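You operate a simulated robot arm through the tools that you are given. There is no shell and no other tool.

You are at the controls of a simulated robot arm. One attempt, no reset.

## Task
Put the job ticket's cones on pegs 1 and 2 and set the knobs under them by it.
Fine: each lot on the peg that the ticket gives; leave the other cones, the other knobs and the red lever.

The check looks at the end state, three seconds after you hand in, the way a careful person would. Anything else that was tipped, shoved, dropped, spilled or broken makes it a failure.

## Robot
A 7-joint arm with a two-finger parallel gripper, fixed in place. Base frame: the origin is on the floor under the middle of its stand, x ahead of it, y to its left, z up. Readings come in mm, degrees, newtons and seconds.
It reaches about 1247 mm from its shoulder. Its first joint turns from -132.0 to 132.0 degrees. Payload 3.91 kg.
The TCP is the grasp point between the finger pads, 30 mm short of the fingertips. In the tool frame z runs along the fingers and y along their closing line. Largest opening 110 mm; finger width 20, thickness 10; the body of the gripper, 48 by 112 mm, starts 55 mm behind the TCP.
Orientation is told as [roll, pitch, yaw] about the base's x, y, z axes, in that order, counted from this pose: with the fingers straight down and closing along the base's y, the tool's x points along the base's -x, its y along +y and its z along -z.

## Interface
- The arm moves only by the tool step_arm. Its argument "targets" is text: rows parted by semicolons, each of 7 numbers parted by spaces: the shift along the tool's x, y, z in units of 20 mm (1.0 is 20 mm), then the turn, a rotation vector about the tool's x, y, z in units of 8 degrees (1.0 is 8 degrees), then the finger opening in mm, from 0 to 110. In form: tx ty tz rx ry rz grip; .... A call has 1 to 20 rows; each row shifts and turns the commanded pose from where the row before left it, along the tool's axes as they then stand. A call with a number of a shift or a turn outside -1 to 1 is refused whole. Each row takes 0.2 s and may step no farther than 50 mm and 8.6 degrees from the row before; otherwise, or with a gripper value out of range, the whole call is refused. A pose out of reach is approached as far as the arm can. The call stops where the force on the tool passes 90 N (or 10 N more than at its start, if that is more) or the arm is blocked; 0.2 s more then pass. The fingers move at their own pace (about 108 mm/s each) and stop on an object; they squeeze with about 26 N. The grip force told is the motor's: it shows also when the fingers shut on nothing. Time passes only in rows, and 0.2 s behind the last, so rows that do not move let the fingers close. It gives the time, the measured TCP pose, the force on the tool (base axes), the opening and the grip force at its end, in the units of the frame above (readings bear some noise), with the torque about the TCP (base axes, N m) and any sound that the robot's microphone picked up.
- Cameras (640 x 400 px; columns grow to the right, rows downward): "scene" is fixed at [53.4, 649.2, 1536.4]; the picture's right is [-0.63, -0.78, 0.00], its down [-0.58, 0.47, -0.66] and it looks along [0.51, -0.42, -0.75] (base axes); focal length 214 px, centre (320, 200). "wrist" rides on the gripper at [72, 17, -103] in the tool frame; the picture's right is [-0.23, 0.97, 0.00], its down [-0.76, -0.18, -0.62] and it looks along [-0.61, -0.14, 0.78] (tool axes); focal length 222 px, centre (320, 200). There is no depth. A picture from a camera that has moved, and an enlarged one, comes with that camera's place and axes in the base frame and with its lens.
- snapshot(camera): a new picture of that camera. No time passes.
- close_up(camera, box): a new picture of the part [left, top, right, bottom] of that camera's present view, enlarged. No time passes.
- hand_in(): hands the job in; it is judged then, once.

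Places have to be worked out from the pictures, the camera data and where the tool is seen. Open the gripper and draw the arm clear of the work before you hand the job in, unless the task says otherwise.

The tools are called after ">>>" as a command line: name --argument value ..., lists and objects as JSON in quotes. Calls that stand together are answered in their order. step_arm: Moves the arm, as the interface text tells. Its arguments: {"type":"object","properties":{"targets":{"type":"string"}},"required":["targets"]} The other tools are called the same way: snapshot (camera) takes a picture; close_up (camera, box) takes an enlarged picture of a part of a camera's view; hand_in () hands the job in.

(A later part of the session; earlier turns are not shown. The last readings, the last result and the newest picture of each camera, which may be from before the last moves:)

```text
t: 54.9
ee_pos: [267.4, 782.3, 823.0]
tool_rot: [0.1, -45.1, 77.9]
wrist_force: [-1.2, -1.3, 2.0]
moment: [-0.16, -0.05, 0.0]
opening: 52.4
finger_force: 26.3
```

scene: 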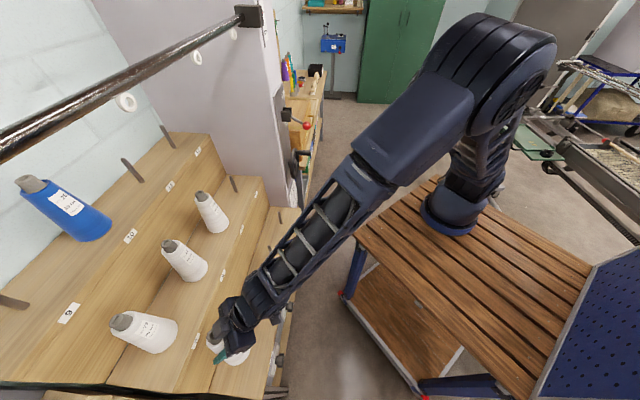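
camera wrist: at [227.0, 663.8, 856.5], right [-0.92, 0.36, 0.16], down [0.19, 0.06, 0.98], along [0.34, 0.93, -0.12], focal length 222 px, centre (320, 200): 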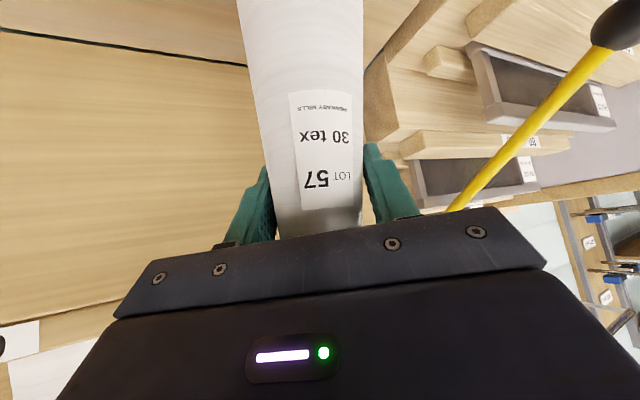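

The weight has transferred at z 823, matching the expected shelf height. I'll open the fingers.

>>> step_arm --targets "0 0 0 0 0 0 60;0 0 0 0 0 0 80;0 0 0 0 0 0 100;0 0 0 0 0 0 100"

>>> snapshot --camera "wrist"

>>> close_up --camera "scene" --box '[190, 300, 290, 400]'

```text
t: 55.9
ee_pos: [267.6, 781.3, 823.4]
tool_rot: [0.1, -45.1, 78.0]
wrist_force: [-0.6, -0.5, 0.2]
moment: [0.0, 0.0, 0.01]
opening: 100.0
finger_force: 0.0
```

```text
taken
camera wrist: at [226.8, 663.7, 845.0], right [-0.92, 0.36, 0.16], down [0.19, 0.06, 0.98], along [0.34, 0.93, -0.12], focal length 222 px, centre (320, 200)
```

wrist: 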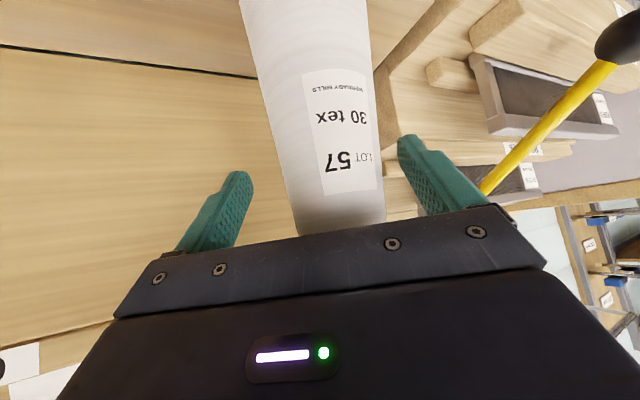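

```text
4.00 times, centred on (240, 350) of scene
camera zoom: at [53.4, 649.2, 1536.4], right [-0.63, -0.78, 0.0], down [-0.58, 0.47, -0.66], along [0.51, -0.42, -0.75], focal length 858 px, centre (640, -400)
```

zoom: 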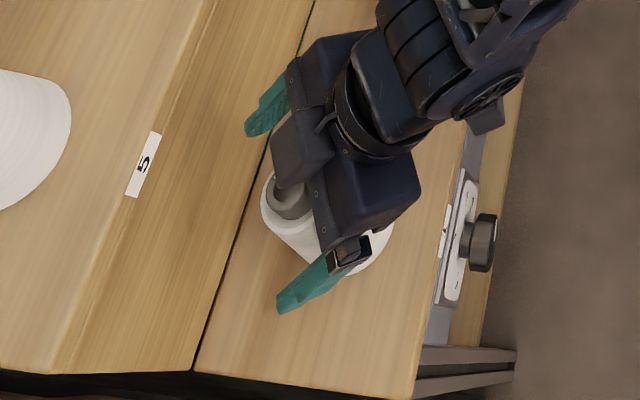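

The cone settled upright after release, slightly off the finger centreline but well inside the opening. I'll back out along the finger axis and check how it sits.

>>> step_arm --targets "0 0 -0.5 0 0 0 104;0 0 -0.9 0 0 0 104;0 0 -1 0 0 0 104;0 0 -1 0 0 0 104;0 0 -1 0 0 0 104;0 0 -1 0 0 0 104;0 0 -1 0 0 0 104;0 0 -1 0 0 0 104;0 0 -1 0 0 0 104;0 0 0 0 0 0 104"

>>> snapshot --camera "wrist"

>>> snapshot --camera "scene"

>>> close_up --camera "scene" --box '[190, 300, 290, 400]'

```text
t: 58.1
ee_pos: [243.9, 665.2, 940.7]
tool_rot: [0.1, -45.0, 78.1]
wrist_force: [-0.1, 0.8, -0.7]
moment: [-0.03, 0.03, -0.01]
opening: 104.1
finger_force: 0.0
```

```text
taken
camera wrist: at [202.0, 547.0, 963.8], right [-0.92, 0.36, 0.16], down [0.2, 0.06, 0.98], along [0.34, 0.93, -0.12], focal length 222 px, centre (320, 200)
```

wrist: 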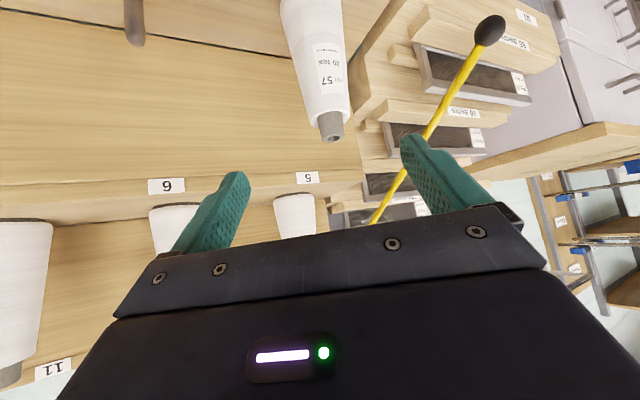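

```text
taken
```

scene: 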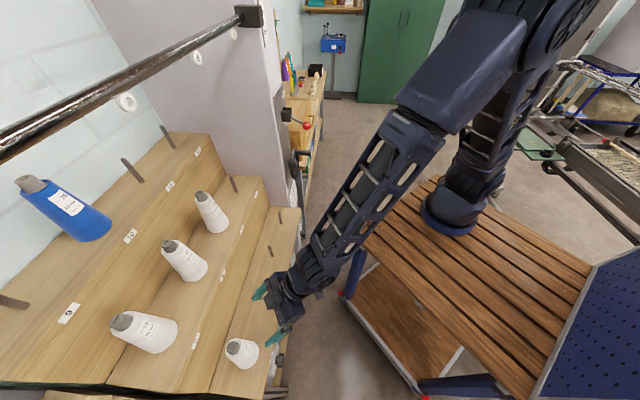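

```text
4.00 times, centred on (240, 350) of scene
camera zoom: at [53.4, 649.2, 1536.4], right [-0.63, -0.78, 0.0], down [-0.58, 0.47, -0.66], along [0.51, -0.42, -0.75], focal length 858 px, centre (640, -400)
```

zoom: 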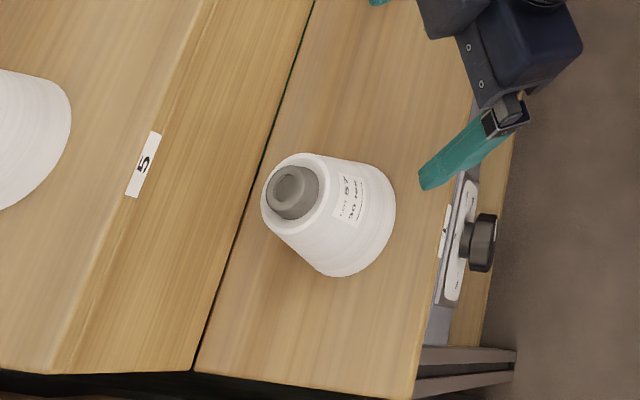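

Cone 57 now stands on peg 1. Next is lot 65 on peg 7. I'll rise clear, reduce the yaw to about 60° to suit that spot, and check the view.

>>> step_arm --targets "-0.7071 0 -0.7071 0 0 0 100;-0.7071 0 -0.7071 0 0 0 100;-0.7071 0 -0.7071 0 0 0 100;-0.7071 0 -0.7071 0 0 0 100;-0.7071 0 -0.7071 0 0 0 100;-0.7071 0 -0.7071 0 0 0 100;-0.7071 0 -0.7071 0 0 0 100;-0.7071 0 -0.7071 0 0 0 100;-0.35 0 -0.35 0 0 0 100;0 0 0 0.53 0 0.53 100;0 0 0 0.53 0 0.53 100;0 0 0 0.53 0 0.53 100;0 0 0 0 0 0 100"

>>> snapshot --camera "wrist"

>>> snapshot --camera "scene"

```text
t: 60.9
ee_pos: [244.4, 666.6, 1110.3]
tool_rot: [0.1, -45.2, 59.9]
wrist_force: [0.5, 0.2, -0.1]
moment: [0.03, 0.0, 0.01]
opening: 100.0
finger_force: 0.1
```

```text
taken
camera wrist: at [168.4, 566.2, 1133.6], right [-0.76, 0.63, 0.16], down [0.2, -0.01, 0.98], along [0.61, 0.78, -0.12], focal length 222 px, centre (320, 200)
```

wrist: 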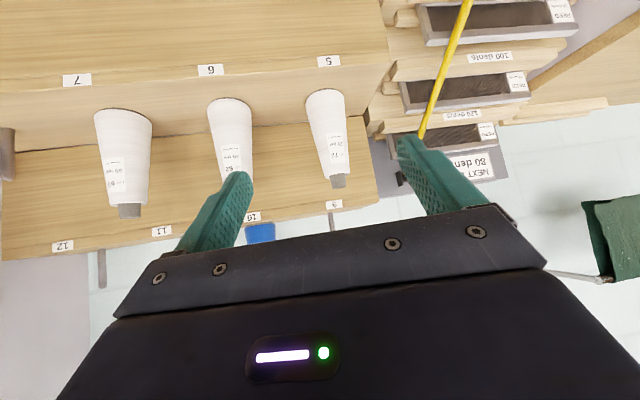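

```text
taken
```

scene: 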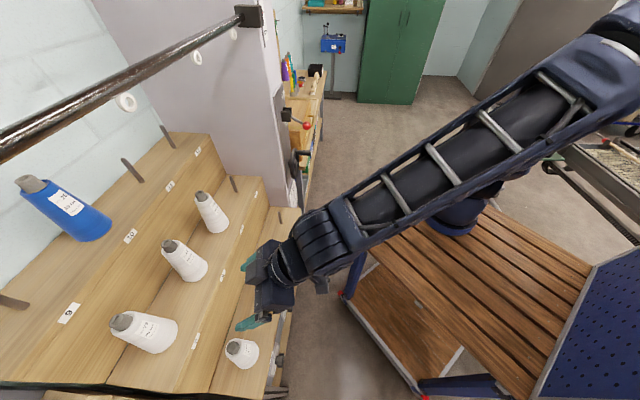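

The view is clear. I'll move across to the pre-grasp point in front of peg 7.

>>> step_arm --targets "-0.1 -0.6 0.1 0 0 0 100;-0.175 -1 0.175 0 0 0 100;-0.175 -1 0.175 0 0 0 100;-0.175 -1 0.175 0 0 0 100;-0.175 -1 0.175 0 0 0 100;-0.175 -1 0.175 0 0 0 100;-0.175 -1 0.175 0 0 0 100;-0.175 -1 0.175 0 0 0 100;-0.175 -1 0.175 0 0 0 100;-0.175 -1 0.175 0 0 0 100;-0.175 -1 0.175 0 0 0 100;-0.175 -1 0.175 0 0 0 100;-0.175 -1 0.175 0 0 0 100;-0.175 -1 0.175 0 0 0 100;-0.175 -1 0.175 0 0 0 100;-0.175 -1 0.175 0 0 0 100;-0.175 -0.9 0.175 0 0 0 100;-0.1 -0.4 0.1 0 0 0 100;0 0 0 0 0 0 100"

>>> snapshot --camera "wrist"

>>> snapshot --camera "scene"

```text
t: 64.9
ee_pos: [578.7, 570.3, 1110.6]
tool_rot: [0.1, -44.9, 60.1]
wrist_force: [0.8, 0.4, 0.5]
moment: [0.01, -0.03, -0.03]
opening: 100.1
finger_force: 0.1
```

```text
taken
camera wrist: at [503.4, 471.1, 1133.0], right [-0.76, 0.62, 0.16], down [0.2, -0.01, 0.98], along [0.61, 0.78, -0.12], focal length 222 px, centre (320, 200)
```

wrist: 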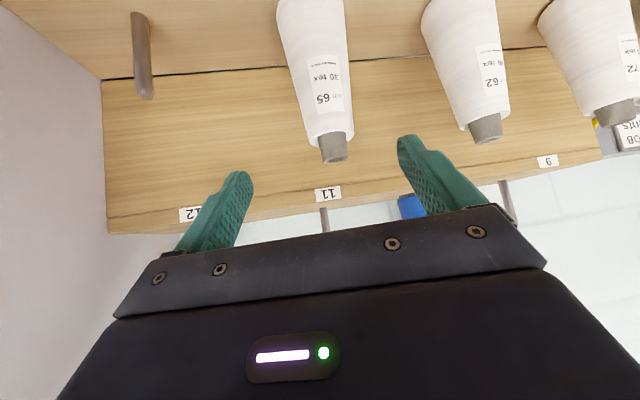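

```text
taken
```

scene: 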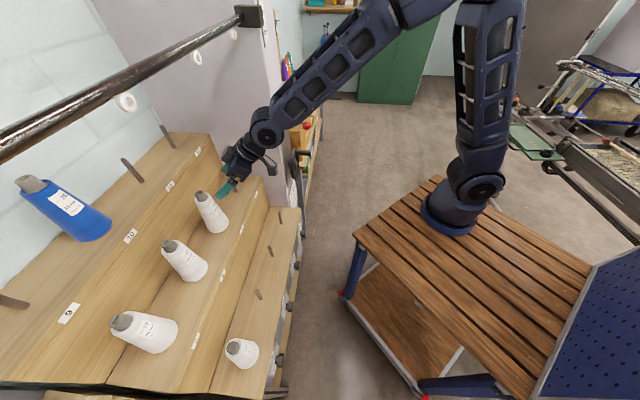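

The peg 7 cone is lined up close to prediction. I'll measure its core precisely before going in.

>>> close_up --camera "wrist" --box '[280, 110, 380, 172]'

>>> close_up --camera "wrist" --box '[250, 0, 370, 75]'

```text
6.40 times, centred on (330, 141) of wrist
camera zoom: at [503.4, 471.1, 1133.0], right [-0.76, 0.62, 0.16], down [0.2, -0.01, 0.98], along [0.61, 0.78, -0.12], focal length 1422 px, centre (256, 578)
```

zoom: 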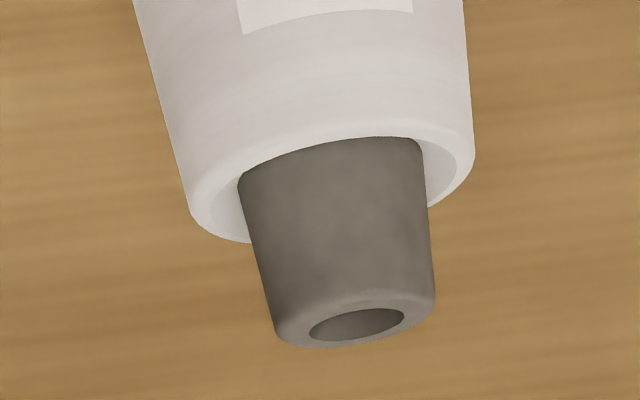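

```text
5.33 times, centred on (310, 38) of wrist
camera zoom: at [503.4, 471.1, 1133.0], right [-0.76, 0.62, 0.16], down [0.2, -0.01, 0.98], along [0.61, 0.78, -0.12], focal length 1185 px, centre (373, 1067)
```

zoom: 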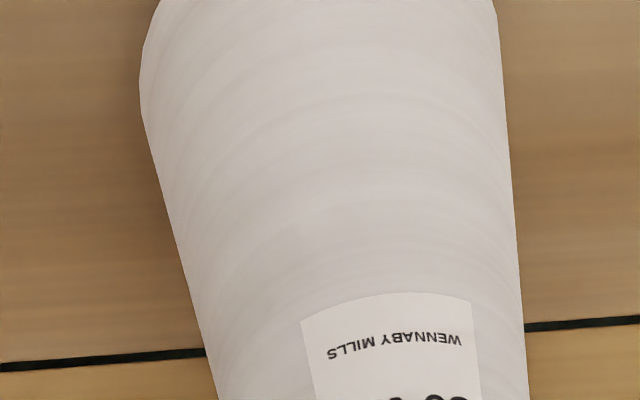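

The peg 7 cone axis is at about (616.7, 651). I'll advance along the finger axis with a small lateral correction, then stop for a look.

>>> step_arm --targets "0.026 0.073 0.9 0 0 0 100;0.026 0.073 0.9 0 0 0 100;0.026 0.073 0.9 0 0 0 100;0.026 0.073 0.9 0 0 0 100;0.026 0.073 0.9 0 0 0 100;0 0 0 0 0 0 100"

>>> snapshot --camera "wrist"

>>> close_up --camera "scene" --box '[150, 120, 270, 240]'

```text
t: 66.3
ee_pos: [604.0, 627.9, 1045.8]
tool_rot: [0.1, -45.1, 60.1]
wrist_force: [-0.3, -0.4, -0.1]
moment: [-0.03, -0.01, 0.02]
opening: 99.9
finger_force: 0.1
```

```text
taken
camera wrist: at [528.4, 528.2, 1067.5], right [-0.76, 0.63, 0.16], down [0.2, -0.01, 0.98], along [0.61, 0.78, -0.12], focal length 222 px, centre (320, 200)
```

wrist: 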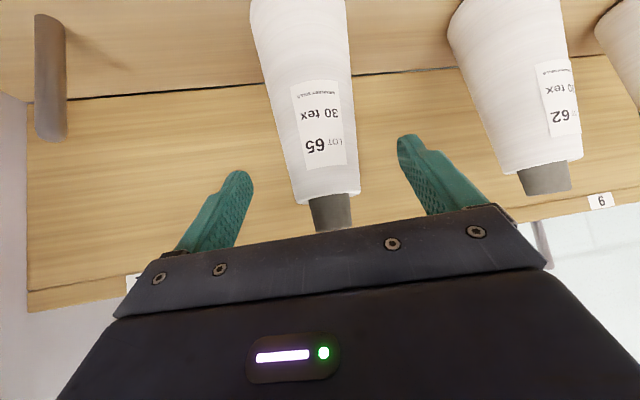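

```text
3.33 times, centred on (210, 180) of scene
camera zoom: at [53.4, 649.2, 1536.4], right [-0.63, -0.78, 0.0], down [-0.58, 0.47, -0.66], along [0.51, -0.42, -0.75], focal length 715 px, centre (687, 267)
```

zoom: 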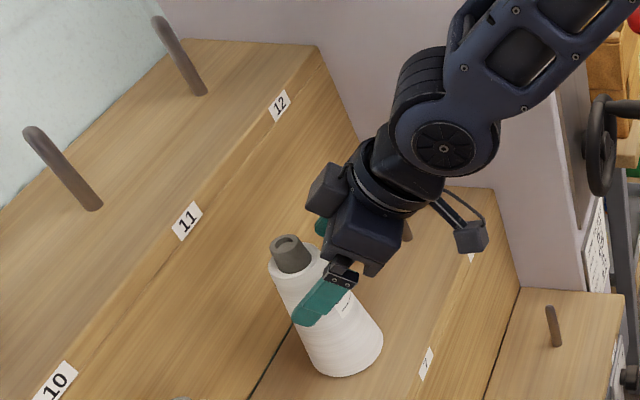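

The fingers straddle the cone evenly, matching the first pick. I'll advance the last 38 mm and close.

>>> step_arm --targets "0.025 0.01 0.96 0 0 0 100;0.025 0.01 0.96 0 0 0 100;0 0 0 0 0 0 100;0 0 0 0 0 0 60;0 0 0 0 0 0 40;0 0 0 0 0 0 30;0 0 0 0 0 0 30;0 0 0 0 0 0 30"

>>> snapshot --camera "wrist"

>>> close_up --camera "scene" --box '[150, 120, 270, 240]'

```text
t: 68.1
ee_pos: [615.5, 649.7, 1016.4]
tool_rot: [0.1, -45.0, 60.0]
wrist_force: [0.5, 0.9, 0.2]
moment: [-0.04, -0.07, -0.01]
opening: 53.8
finger_force: 25.9
```

```text
taken
camera wrist: at [540.0, 551.2, 1039.6], right [-0.76, 0.63, 0.16], down [0.2, -0.01, 0.98], along [0.61, 0.78, -0.12], focal length 222 px, centre (320, 200)
```

wrist: 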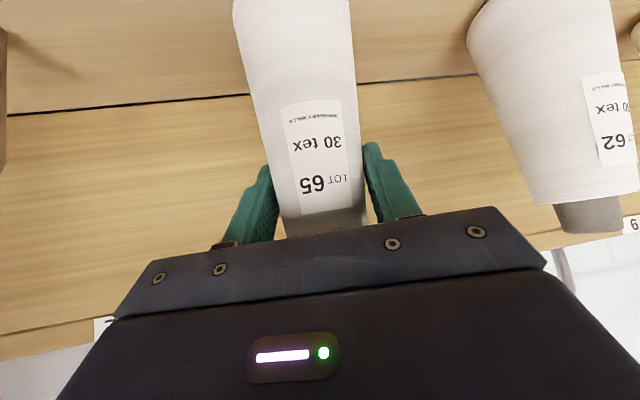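

```text
3.33 times, centred on (210, 180) of scene
camera zoom: at [53.4, 649.2, 1536.4], right [-0.63, -0.78, 0.0], down [-0.58, 0.47, -0.66], along [0.51, -0.42, -0.75], focal length 715 px, centre (687, 267)
```

zoom: 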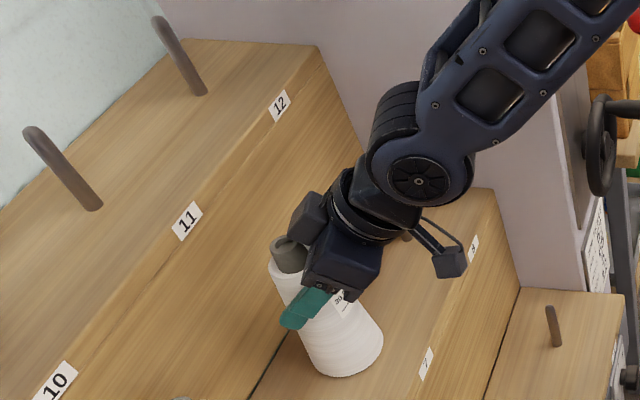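

Lot 65 is gripped with no side load. I'll lift straight up about 118 mm.

>>> step_arm --targets "-0.25 0 -0.25 0 0 0 30;-0.4 0 -0.4 0 0 0 30;-0.6 0 -0.6 0 0 0 30;-0.6 0 -0.6 0 0 0 30;-0.6 0 -0.6 0 0 0 30;-0.6 0 -0.6 0 0 0 30;-0.6 0 -0.6 0 0 0 30;-0.5 0 -0.5 0 0 0 30;0 0 0 0 0 0 30"

>>> snapshot --camera "wrist"

>>> close_up --camera "scene" --box '[140, 80, 280, 240]'

```text
t: 70.1
ee_pos: [616.6, 652.1, 1135.1]
tool_rot: [0.1, -45.0, 59.9]
wrist_force: [-0.3, -0.2, -3.4]
moment: [-0.01, 0.0, -0.01]
opening: 53.9
finger_force: 25.7
```

```text
taken
camera wrist: at [540.9, 551.6, 1157.0], right [-0.76, 0.63, 0.16], down [0.2, -0.01, 0.98], along [0.61, 0.78, -0.12], focal length 222 px, centre (320, 200)
```

wrist: 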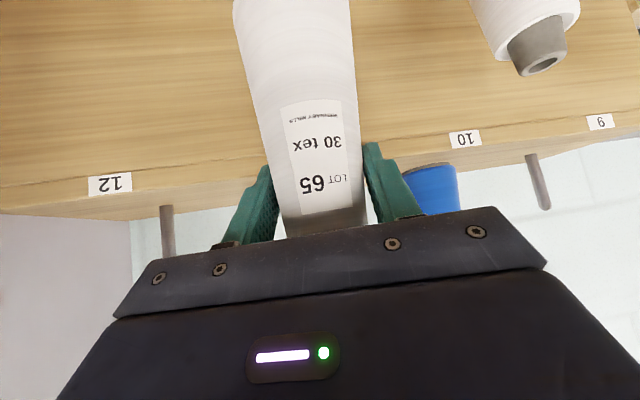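

```text
2.50 times, centred on (210, 160) of scene
camera zoom: at [53.4, 649.2, 1536.4], right [-0.63, -0.78, 0.0], down [-0.58, 0.47, -0.66], along [0.51, -0.42, -0.75], focal length 536 px, centre (595, 300)
```

zoom: 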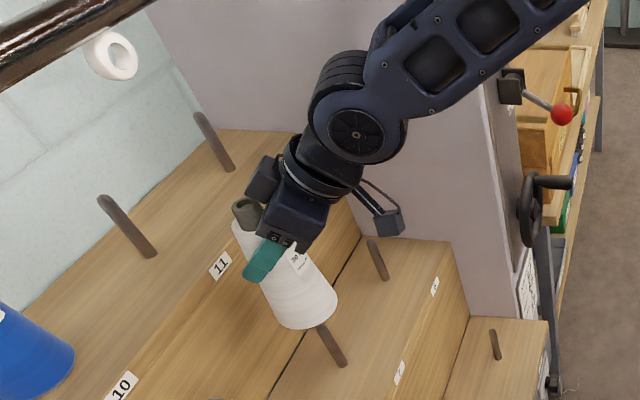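

The cone is clear of peg 7. I'll retreat toward the aisle and then go across above peg 2.

>>> step_arm --targets "0.4 0.15 -0.4 0 0 0 30;0.666 0.2525 -0.666 0 0 0 30;0.666 0.2525 -0.666 0 0 0 30;0.666 0.2525 -0.666 0 0 0 30;0.666 0.2525 -0.666 0 0 0 30;0.666 0.2525 -0.666 0 0 0 30;0.666 0.2525 -0.666 0 0 0 30;0.666 0.2525 -0.666 0 0 0 30;0.27 0.1 -0.27 0 0 0 30;-0.08 0.42 0.08 0 0 0 30;-0.172 0.9 0.172 0 0 0 30;-0.172 0.9 0.172 0 0 0 30;-0.172 0.9 0.172 0 0 0 30;-0.172 0.9 0.172 0 0 0 30;-0.172 0.9 0.172 0 0 0 30;-0.172 0.9 0.172 0 0 0 30;-0.172 0.9 0.172 0 0 0 30;-0.172 0.9 0.172 0 0 0 30;-0.09 0.5 0.09 0 0 0 30"

>>> snapshot --camera "wrist"

>>> snapshot --camera "scene"

```text
t: 74.1
ee_pos: [388.9, 659.7, 1134.6]
tool_rot: [0.1, -45.0, 59.9]
wrist_force: [0.6, -1.2, -2.4]
moment: [0.0, 0.01, 0.02]
opening: 53.6
finger_force: 25.4
```

```text
taken
camera wrist: at [312.0, 559.5, 1157.1], right [-0.76, 0.63, 0.16], down [0.2, -0.01, 0.98], along [0.61, 0.78, -0.12], focal length 222 px, centre (320, 200)
```

wrist: 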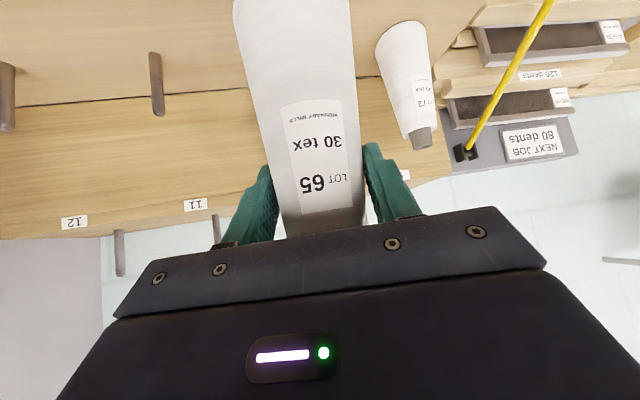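

```text
taken
```

scene: 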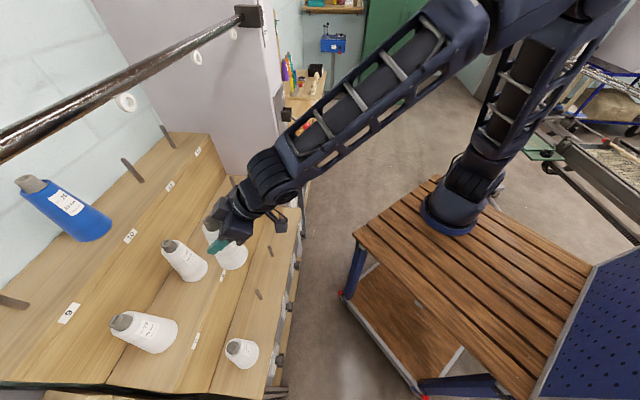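

I'm above peg 2 with good posture. I'll lower to just above the peg top and verify.

>>> step_arm --targets "0.4 0 0.4 0 0 0 30;0.7071 0 0.7071 0 0 0 30;0.7071 0 0.7071 0 0 0 30;0.7071 0 0.7071 0 0 0 30;0.7071 0 0.7071 0 0 0 30;0.7071 0 0.7071 0 0 0 30;0.7071 0 0.7071 0 0 0 30;0.7071 0 0.7071 0 0 0 30;0.7071 0 0.7071 0 0 0 30;0.7071 0 0.7071 0 0 0 30;0.5 0 0.5 0 0 0 30;0 0 0 0 0 0 30"

>>> snapshot --camera "wrist"

>>> snapshot --camera "scene"

>>> close_up --camera "scene" --box '[190, 240, 310, 360]'

```text
t: 76.7
ee_pos: [387.4, 657.9, 929.5]
tool_rot: [0.1, -45.0, 60.1]
wrist_force: [0.0, -1.1, -3.1]
moment: [0.03, 0.02, -0.03]
opening: 53.7
finger_force: 25.9
```

```text
taken
camera wrist: at [311.1, 559.4, 952.0], right [-0.76, 0.63, 0.16], down [0.2, -0.01, 0.98], along [0.61, 0.78, -0.12], focal length 222 px, centre (320, 200)
```

wrist: 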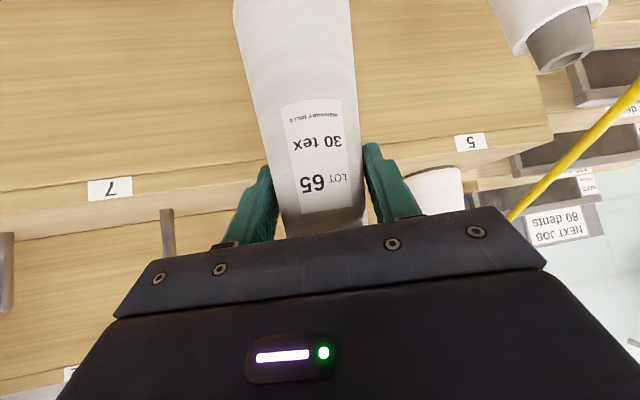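

```text
taken
```

scene: 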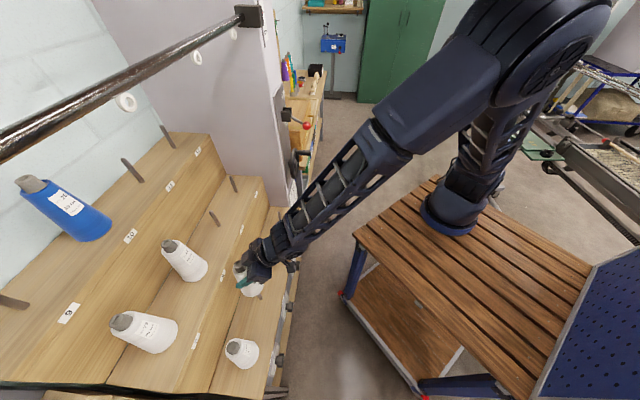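

```text
3.33 times, centred on (250, 300) of scene
camera zoom: at [53.4, 649.2, 1536.4], right [-0.63, -0.78, 0.0], down [-0.58, 0.47, -0.66], along [0.51, -0.42, -0.75], focal length 715 px, centre (553, -133)
```

zoom: 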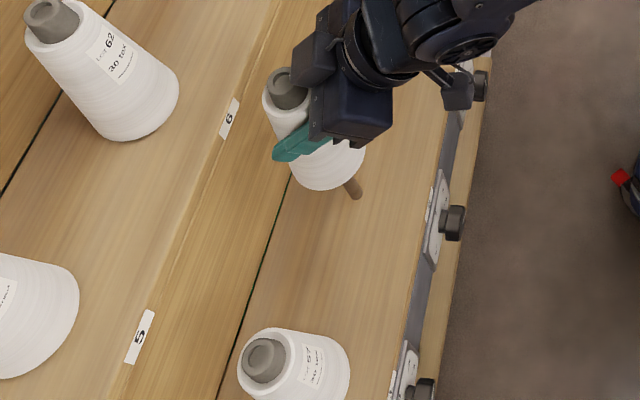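

Peg 2 is visible under the cone. I'll zoom further to check the centring precisely.

>>> close_up --camera "scene" --box '[225, 255, 275, 305]'

>>> close_up --camera "scene" --box '[215, 325, 275, 375]'

```text
8.00 times, centred on (250, 280) of scene
camera zoom: at [53.4, 649.2, 1536.4], right [-0.63, -0.78, 0.0], down [-0.58, 0.47, -0.66], along [0.51, -0.42, -0.75], focal length 1716 px, centre (880, -440)
```

zoom: 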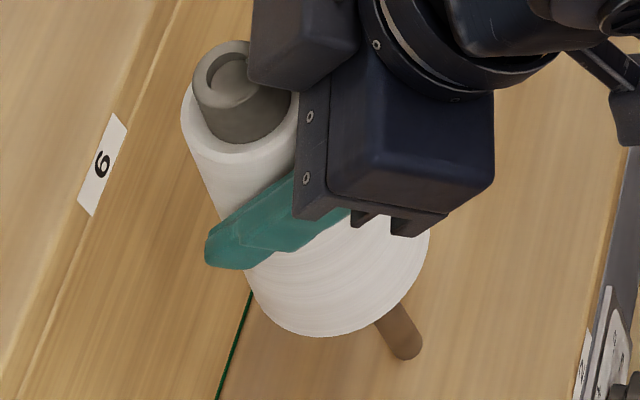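

```text
8.00 times, centred on (245, 350) of scene
camera zoom: at [53.4, 649.2, 1536.4], right [-0.63, -0.78, 0.0], down [-0.58, 0.47, -0.66], along [0.51, -0.42, -0.75], focal length 1716 px, centre (920, -1000)
```

zoom: 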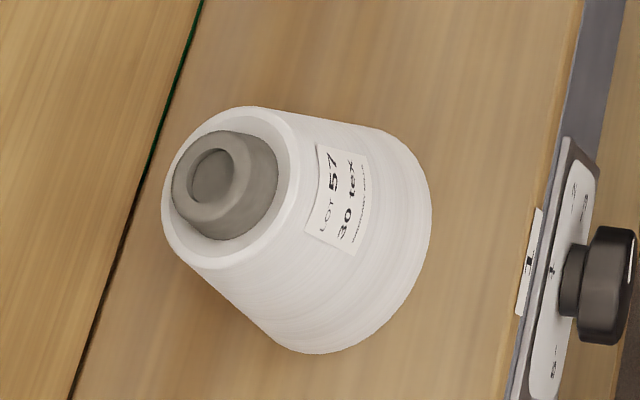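

The cone is centred over peg 2 to within about 5 mm. I'll nudge a few mm along the row and lower slowly.

>>> step_arm --targets "-0.03 0.17 0.03 0 0 0 30;0.35 0 0.35 0 0 0 30;0.35 0 0.35 0 0 0 30;0.35 0 0.35 0 0 0 30;0.35 0 0.35 0 0 0 30;0.35 0 0.35 0 0 0 30;0 0 0 0 0 0 30"

>>> close_up --camera "scene" --box '[225, 255, 275, 305]'

```text
t: 78.3
ee_pos: [385.6, 661.8, 880.6]
tool_rot: [0.1, -45.0, 60.0]
wrist_force: [-0.3, -0.1, -2.4]
moment: [0.0, 0.0, 0.03]
opening: 53.7
finger_force: 25.6
```

```text
8.00 times, centred on (250, 280) of scene
camera zoom: at [53.4, 649.2, 1536.4], right [-0.63, -0.78, 0.0], down [-0.58, 0.47, -0.66], along [0.51, -0.42, -0.75], focal length 1716 px, centre (880, -440)
```

zoom: 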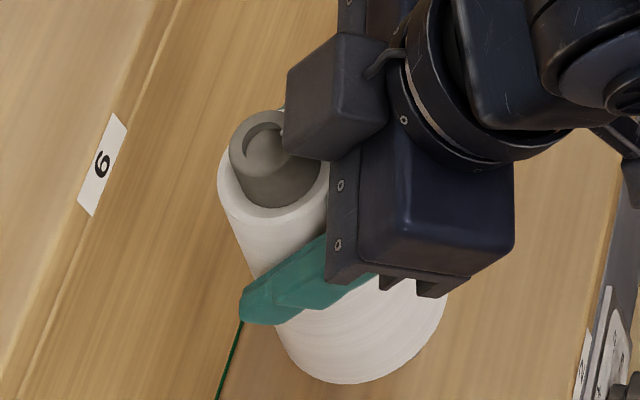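

No contact force, and the peg has gone inside. I'll continue down to near contact.

>>> step_arm --targets "0.35 0 0.35 0 0 0 30;0.35 0 0.35 0 0 0 30;0.35 0 0.35 0 0 0 30;0.35 0 0.35 0 0 0 30;0.3 0 0.3 0 0 0 30;0 0 0 0 0 0 30"

```text
t: 79.7
ee_pos: [384.2, 661.9, 832.5]
tool_rot: [0.0, -45.1, 60.0]
wrist_force: [0.1, 0.9, -2.7]
moment: [0.0, -0.01, 0.0]
opening: 54.0
finger_force: 26.0
```

I'm still free at z 832. I'll lower in fine steps until the weight transfers.

>>> step_arm --targets "0.15 0 0.15 0 0 0 30;0.12 0 0.12 0 0 0 30;0.07 0 0.07 0 0 0 30;0 0 0 0 0 0 30"

```text
t: 80.7
ee_pos: [385.1, 661.1, 822.1]
tool_rot: [0.1, -45.1, 60.0]
wrist_force: [-1.5, 0.0, -2.8]
moment: [0.03, 0.03, -0.01]
opening: 53.9
finger_force: 26.3
```

>>> step_arm --targets "0.06 0 0.06 0 0 0 30;0.06 0 0.06 0 0 0 30;0 0 0 0 0 0 30"

```text
t: 81.5
ee_pos: [384.8, 662.7, 819.5]
tool_rot: [0.1, -45.0, 60.0]
wrist_force: [-0.4, 0.5, -2.0]
moment: [0.04, 0.03, -0.01]
opening: 53.6
finger_force: 25.9
```

The force is only starting to change at z 819.5, so I'll lower another couple of mm.

>>> step_arm --targets "0.06 0 0.06 0 0 0 30;0.05 0 0.05 0 0 0 30;0 0 0 0 0 0 30"

>>> snapshot --camera "wrist"

```text
t: 82.3
ee_pos: [385.6, 661.5, 817.1]
tool_rot: [0.1, -45.3, 59.9]
wrist_force: [-5.5, -6.5, 21.4]
moment: [-0.12, 0.17, 0.09]
opening: 53.7
finger_force: 26.3
```

```text
taken
camera wrist: at [308.9, 562.6, 839.7], right [-0.76, 0.62, 0.16], down [0.2, -0.01, 0.98], along [0.61, 0.78, -0.12], focal length 222 px, centre (320, 200)
```

wrist: 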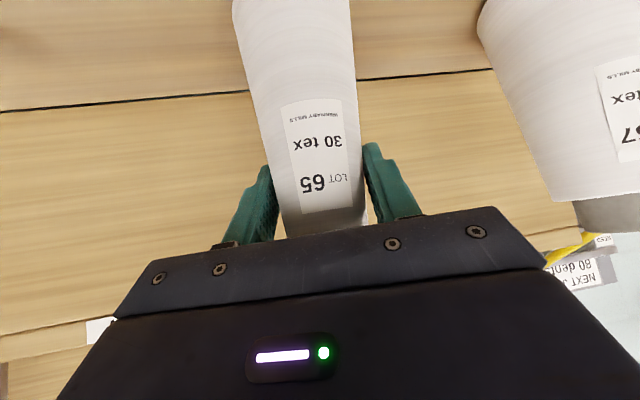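

The cone is firmly on the shelf now. I'll ease the pressure by 1 mm and open the fingers.

>>> step_arm --targets "-0.04 0 -0.04 0 0 0 30;0 0 0 0 0 0 60;0 0 0 0 0 0 80;0 0 0 0 0 0 100;0 0 0 0 0 0 100"

>>> snapshot --camera "wrist"

>>> close_up --camera "scene" --box '[200, 250, 300, 350]'

```text
t: 83.5
ee_pos: [385.3, 661.7, 817.6]
tool_rot: [0.2, -45.0, 60.0]
wrist_force: [-0.2, -0.1, 0.5]
moment: [-0.01, 0.05, 0.01]
opening: 100.1
finger_force: 0.1
```

```text
taken
camera wrist: at [308.9, 562.3, 839.6], right [-0.76, 0.63, 0.16], down [0.2, -0.01, 0.98], along [0.61, 0.78, -0.12], focal length 222 px, centre (320, 200)
```

wrist: 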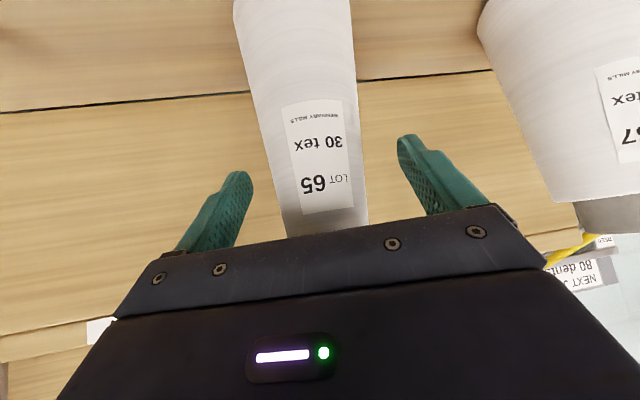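

```text
4.00 times, centred on (250, 300) of scene
camera zoom: at [53.4, 649.2, 1536.4], right [-0.63, -0.78, 0.0], down [-0.58, 0.47, -0.66], along [0.51, -0.42, -0.75], focal length 858 px, centre (600, -200)
```

zoom: 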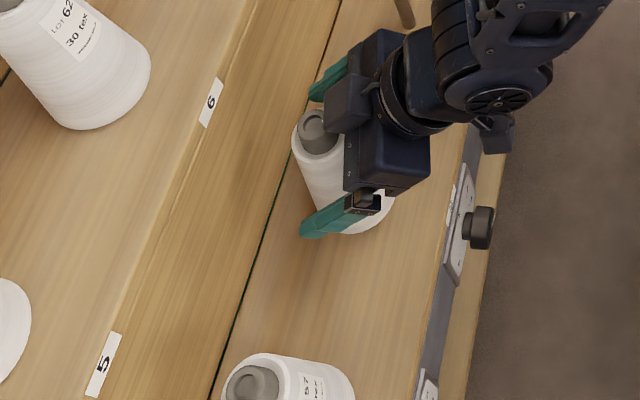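

Lot 65 stands upright on peg 2 and didn't move on release. I'll back out along the finger axis.

>>> step_arm --targets "0 0 -0.5 0 0 0 104;0 0 -0.9 0 0 0 104;0 0 -1 0 0 0 104;0 0 -1 0 0 0 104;0 0 -1 0 0 0 104;0 0 -1 0 0 0 104;0 0 -1 0 0 0 104;0 0 -1 0 0 0 104;0 0 -1 0 0 0 104;0 0 -1 0 0 0 104;0 0 0 0 0 0 104"

>>> snapshot --camera "wrist"

>>> snapshot --camera "scene"

```text
t: 85.9
ee_pos: [320.5, 546.7, 949.9]
tool_rot: [0.0, -45.0, 60.1]
wrist_force: [0.0, 0.2, -0.3]
moment: [-0.01, -0.03, 0.0]
opening: 104.2
finger_force: 0.0
```

```text
taken
camera wrist: at [243.5, 446.4, 973.1], right [-0.76, 0.63, 0.16], down [0.2, -0.01, 0.98], along [0.61, 0.78, -0.12], focal length 222 px, centre (320, 200)
```

wrist: 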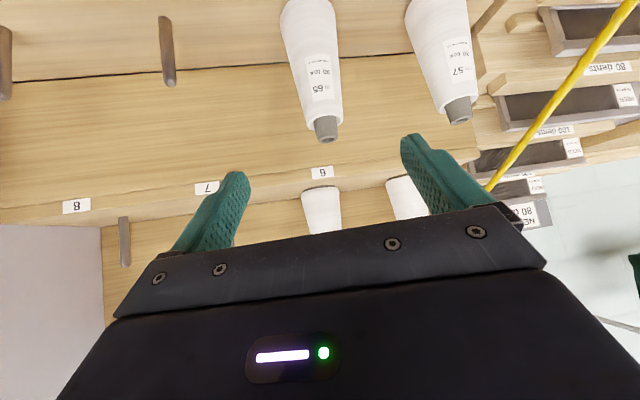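

```text
taken
```

scene: 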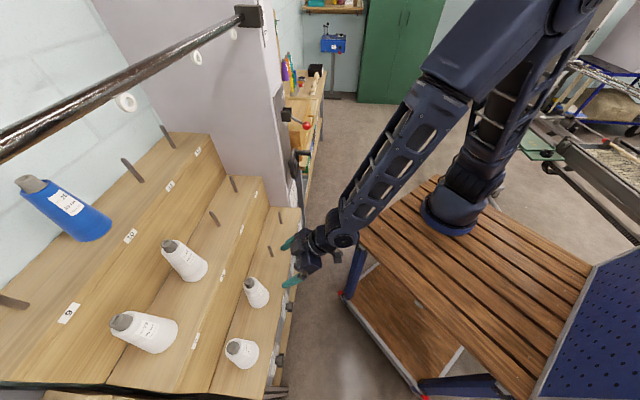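

Both cones are placed. Next are the knobs: I'll turn the wrist back toward radial and go down in front of dials 1 and 2 to see the pointers up close.

>>> step_arm --targets "0 0 0 -0.53 0 -0.53 110;0 0 0 -0.53 0 -0.53 110;0 0 0 -0.53 0 -0.53 110;0.6 0.45 0.4 0 0 0 110;0.774 0.6 0.69 0 0 0 110;0.774 0.6 0.69 0 0 0 110;0.774 0.6 0.69 0 0 0 110;0.774 0.6 0.69 0 0 0 110;0.774 0.6 0.69 0 0 0 110;0.774 0.6 0.69 0 0 0 110;0.774 0.6 0.69 0 0 0 110;0.774 0.6 0.69 0 0 0 110;0.5 0.45 0.5 0 0 0 110;0 0 0 0 0 0 110"

>>> snapshot --camera "wrist"

>>> snapshot --camera "scene"

```text
t: 88.9
ee_pos: [203.6, 558.1, 756.1]
tool_rot: [0.1, -45.1, 78.0]
wrist_force: [-1.1, -0.1, -0.3]
moment: [0.02, -0.03, 0.03]
opening: 109.9
finger_force: 0.0
```

```text
taken
camera wrist: at [162.5, 439.8, 778.3], right [-0.92, 0.36, 0.16], down [0.2, 0.06, 0.98], along [0.34, 0.93, -0.12], focal length 222 px, centre (320, 200)
```

wrist: 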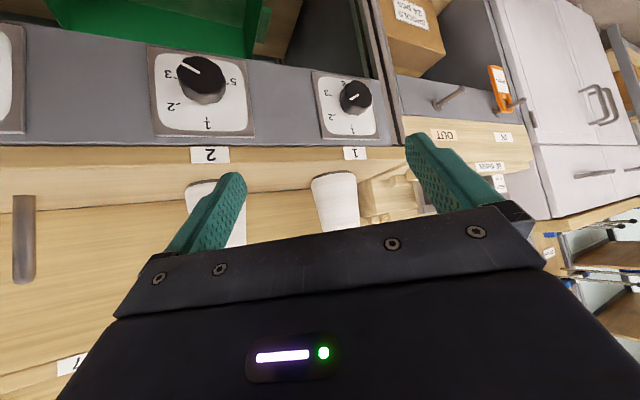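

```text
taken
```

scene: 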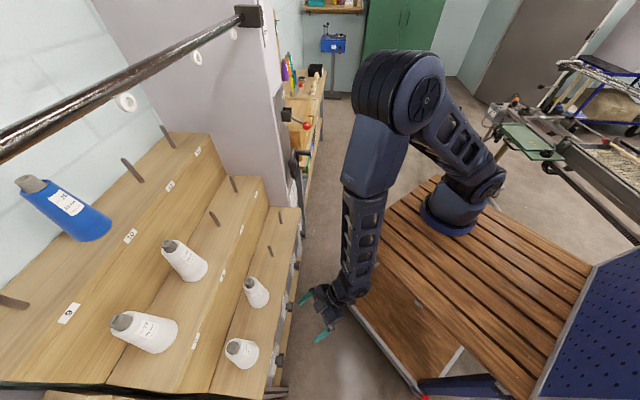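

Excellent: both dials are visible. I'll enlarge them to read the pointers and measure the geometry.

>>> close_up --camera "wrist" --box '[140, 40, 260, 140]'

>>> close_up --camera "wrist" --box '[300, 60, 400, 145]'

>>> close_up --camera "wrist" --box '[140, 30, 440, 210]'

```text
4.00 times, centred on (200, 90) of wrist
camera zoom: at [162.5, 439.8, 778.3], right [-0.92, 0.36, 0.16], down [0.2, 0.06, 0.98], along [0.34, 0.93, -0.12], focal length 888 px, centre (800, 640)
```

zoom: 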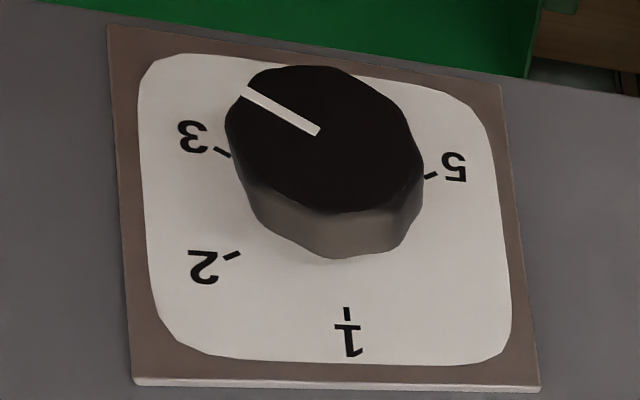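

```text
4.71 times, centred on (350, 102) of wrist
camera zoom: at [162.5, 439.8, 778.3], right [-0.92, 0.36, 0.16], down [0.2, 0.06, 0.98], along [0.34, 0.93, -0.12], focal length 1045 px, centre (179, 659)
```

zoom: 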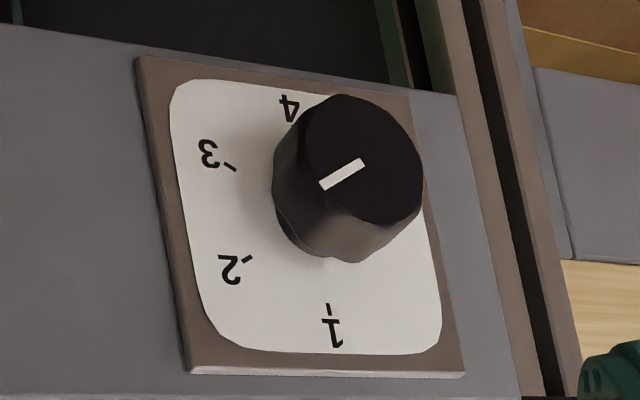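

```text
2.13 times, centred on (290, 120) of wrist
camera zoom: at [162.5, 439.8, 778.3], right [-0.92, 0.36, 0.16], down [0.2, 0.06, 0.98], along [0.34, 0.93, -0.12], focal length 474 px, centre (384, 371)
```

zoom: 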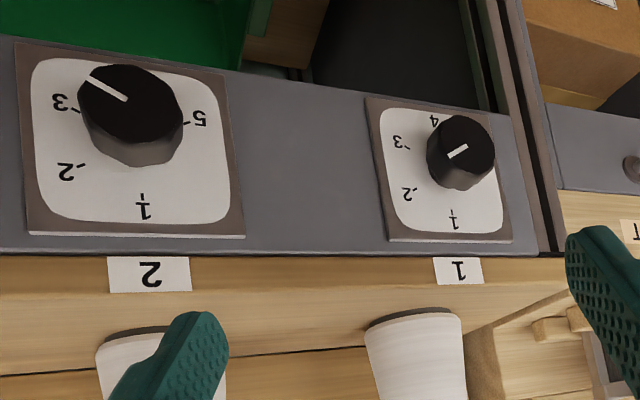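

Knob 1 points at 2 and knob 2 points at 3, so both need to go to 5: clockwise +180° and +120°. The dial centres are at z≈625 with caps about 45 mm across. I'll grip knob 2 from above-right and swing the gripper around the knob's own axis, so first I'll move to a start pose over it.

>>> step_arm --targets "0 0 0 0.21 0.2547 0.8736 90;0 0 0 0.21 0.2547 0.8736 90;0 0 0 0.21 0.2547 0.8736 90;0 0 0 0.21 0.2547 0.8736 90;0 0 0 0.21 0.2547 0.8736 90;-0.276 -0.893 0 0 0 0 80;-0.276 -0.893 0 0 0 0 80;-0.276 -0.893 0.2 0 0 0 80;-0.276 -0.893 0.2 0 0 0 80;-0.276 -0.893 0.3 0 0 0 80;0 0 0 0 0 0 80"

>>> snapshot --camera "wrist"

>>> snapshot --camera "scene"

```text
t: 91.3
ee_pos: [287.9, 519.6, 734.7]
tool_rot: [17.3, -28.8, 36.5]
wrist_force: [0.3, 0.7, 0.0]
moment: [0.0, 0.0, 0.01]
opening: 80.2
finger_force: 0.2
```

```text
taken
camera wrist: at [205.8, 439.2, 791.1], right [-0.51, 0.78, 0.36], down [0.54, -0.04, 0.84], along [0.68, 0.62, -0.4], focal length 222 px, centre (320, 200)
```

wrist: 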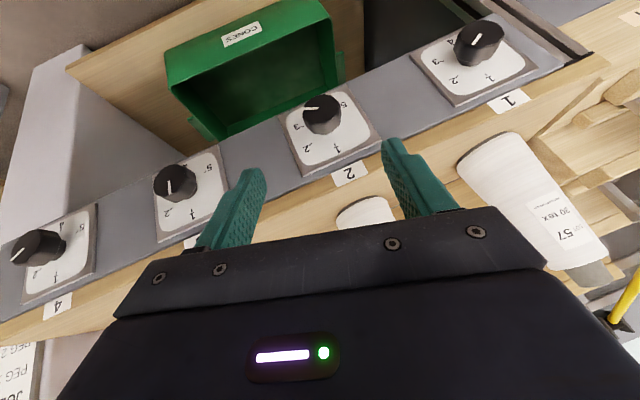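

```text
taken
```

scene: 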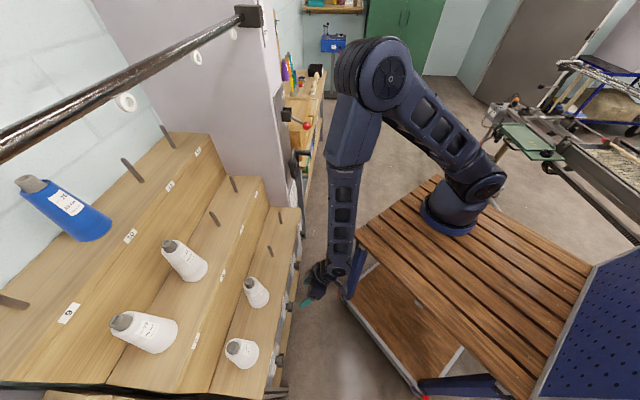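

Knob 2 sits right between the fingers in this view. I'll zoom in to refine its centre and pointer.

>>> close_up --camera "wrist" --box '[275, 75, 375, 170]'

>>> close_up --camera "wrist" --box '[410, 5, 540, 105]'

>>> close_up --camera "wrist" --box '[0, 140, 240, 310]'

```text
4.21 times, centred on (325, 122) of wrist
camera zoom: at [205.8, 439.2, 791.1], right [-0.51, 0.78, 0.36], down [0.54, -0.04, 0.84], along [0.68, 0.62, -0.4], focal length 935 px, centre (299, 526)
```

zoom: 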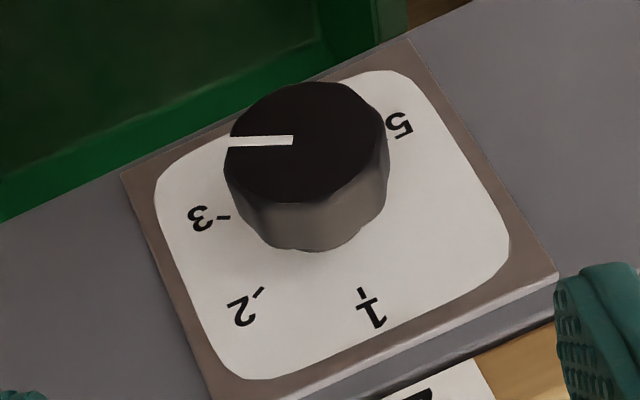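

```text
4.00 times, centred on (475, 55) of wrist
camera zoom: at [205.8, 439.2, 791.1], right [-0.51, 0.78, 0.36], down [0.54, -0.04, 0.84], along [0.68, 0.62, -0.4], focal length 888 px, centre (-300, 780)
```

zoom: 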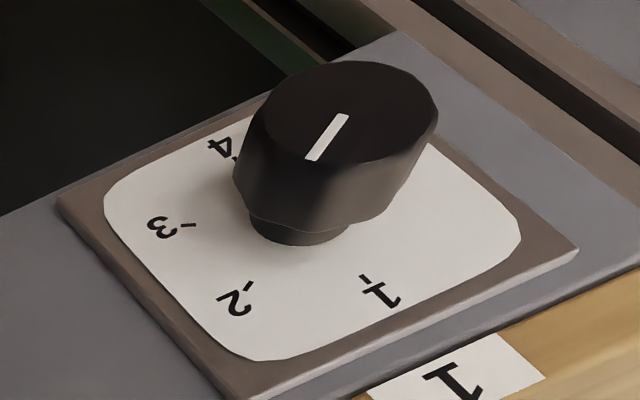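

```text
2.35 times, centred on (120, 225) of wrist
camera zoom: at [205.8, 439.2, 791.1], right [-0.51, 0.78, 0.36], down [0.54, -0.04, 0.84], along [0.68, 0.62, -0.4], focal length 523 px, centre (791, 141)
```

zoom: 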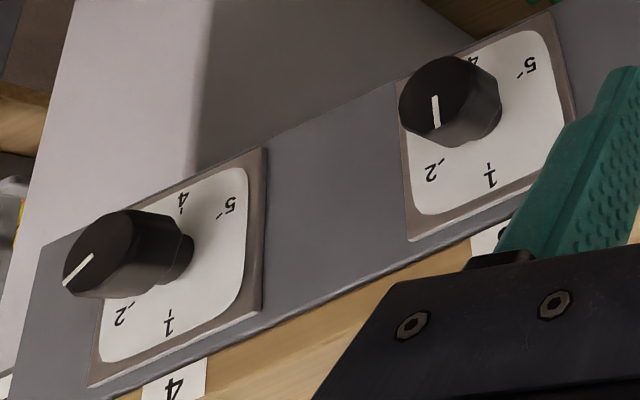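

Knob 2's axis is confirmed at z≈625 with the pointer exactly at 3. I'll advance along the finger axis with the fingers open to 72 mm and check just before the knob.

>>> step_arm --targets "0.02 0.015 0.7 0 0 0 72;0.02 0.015 0.95 0 0 0 72;0.02 0.015 0.95 0 0 0 72;0.015 0.015 0.95 0 0 0 72;0 0 0.85 0 0 0 72;0 0 0 0 0 0 72"

>>> snapshot --camera "wrist"

>>> close_up --camera "scene" --box '[230, 240, 370, 340]'

```text
t: 92.7
ee_pos: [302.6, 565.6, 661.5]
tool_rot: [17.3, -28.9, 36.5]
wrist_force: [0.6, 0.6, 0.0]
moment: [-0.03, -0.02, 0.0]
opening: 72.1
finger_force: 0.0
```

```text
taken
camera wrist: at [221.0, 484.9, 716.8], right [-0.51, 0.78, 0.36], down [0.54, -0.04, 0.84], along [0.68, 0.62, -0.4], focal length 222 px, centre (320, 200)
```

wrist: 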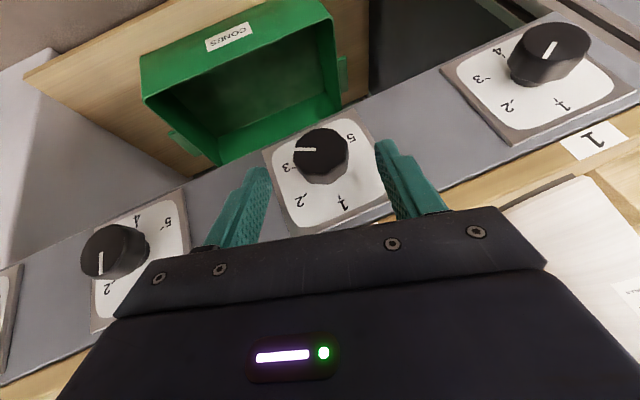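

```text
4.00 times, centred on (300, 290) of scene
camera zoom: at [53.4, 649.2, 1536.4], right [-0.63, -0.78, 0.0], down [-0.58, 0.47, -0.66], along [0.51, -0.42, -0.75], focal length 858 px, centre (400, -160)
```

zoom: 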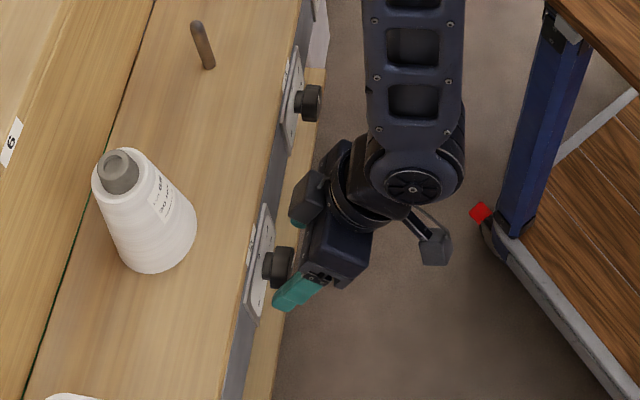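

The knob is centred between the fingers. I'll advance the last 28 mm and close on it.

>>> step_arm --targets "0.01 -0.03 0.7 0 0 0 72;0.01 -0.03 0.7 0 0 0 72;0 0 0 0 0 0 72;0 0 0 0 0 0 50;0 0 0 0 0 0 35;0 0 0 0 0 0 30;0 0 0 0 0 0 30"

>>> snapshot --camera "wrist"

>>> close_up --camera "scene" --box '[240, 250, 330, 330]'

```text
t: 94.3
ee_pos: [307.4, 579.7, 639.2]
tool_rot: [17.4, -28.9, 36.5]
wrist_force: [-17.7, 24.8, 2.7]
moment: [0.2, 0.22, 0.05]
opening: 38.3
finger_force: 45.4
```

```text
taken
camera wrist: at [225.5, 499.0, 693.3], right [-0.51, 0.78, 0.36], down [0.54, -0.04, 0.84], along [0.67, 0.62, -0.4], focal length 222 px, centre (320, 200)
```

wrist: 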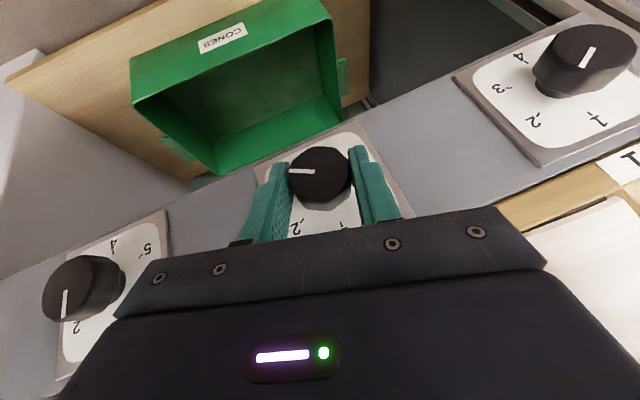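

```text
5.00 times, centred on (285, 290) of scene
camera zoom: at [53.4, 649.2, 1536.4], right [-0.63, -0.78, 0.0], down [-0.58, 0.47, -0.66], along [0.51, -0.42, -0.75], focal length 1072 px, centre (495, -250)
```

zoom: 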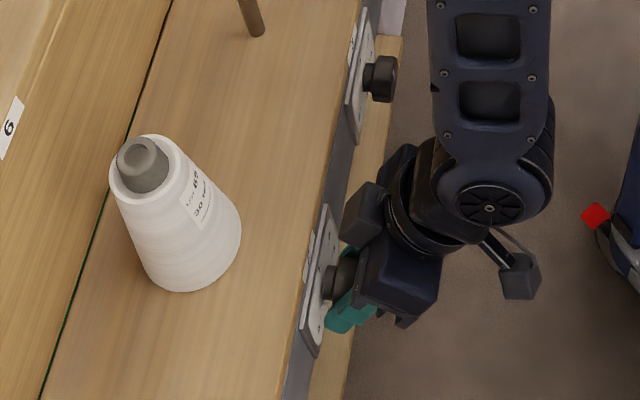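

The knob is gripped at 38 mm, with about 30 N of side load showing I'm a bit off-centre along the row. I'll shift a little to relieve it before turning.

>>> step_arm --targets "0 0.08 0 0 0 0 30;0 0 0 0 0 0 30"

```text
t: 94.9
ee_pos: [306.9, 579.7, 637.2]
tool_rot: [17.4, -28.9, 36.5]
wrist_force: [-16.4, 21.3, 3.6]
moment: [0.51, -0.1, 0.2]
opening: 38.2
finger_force: 44.8
```

There's only a slight reduction, so I'll shift a little more the same way.

>>> step_arm --targets "0 0.15 0 0 0 0 30;0 0 0 0 0 0 30"

```text
t: 95.5
ee_pos: [308.7, 579.0, 638.5]
tool_rot: [17.2, -28.7, 36.3]
wrist_force: [1.7, -0.8, 1.1]
moment: [0.21, -0.24, 0.25]
opening: 38.2
finger_force: 45.3
```

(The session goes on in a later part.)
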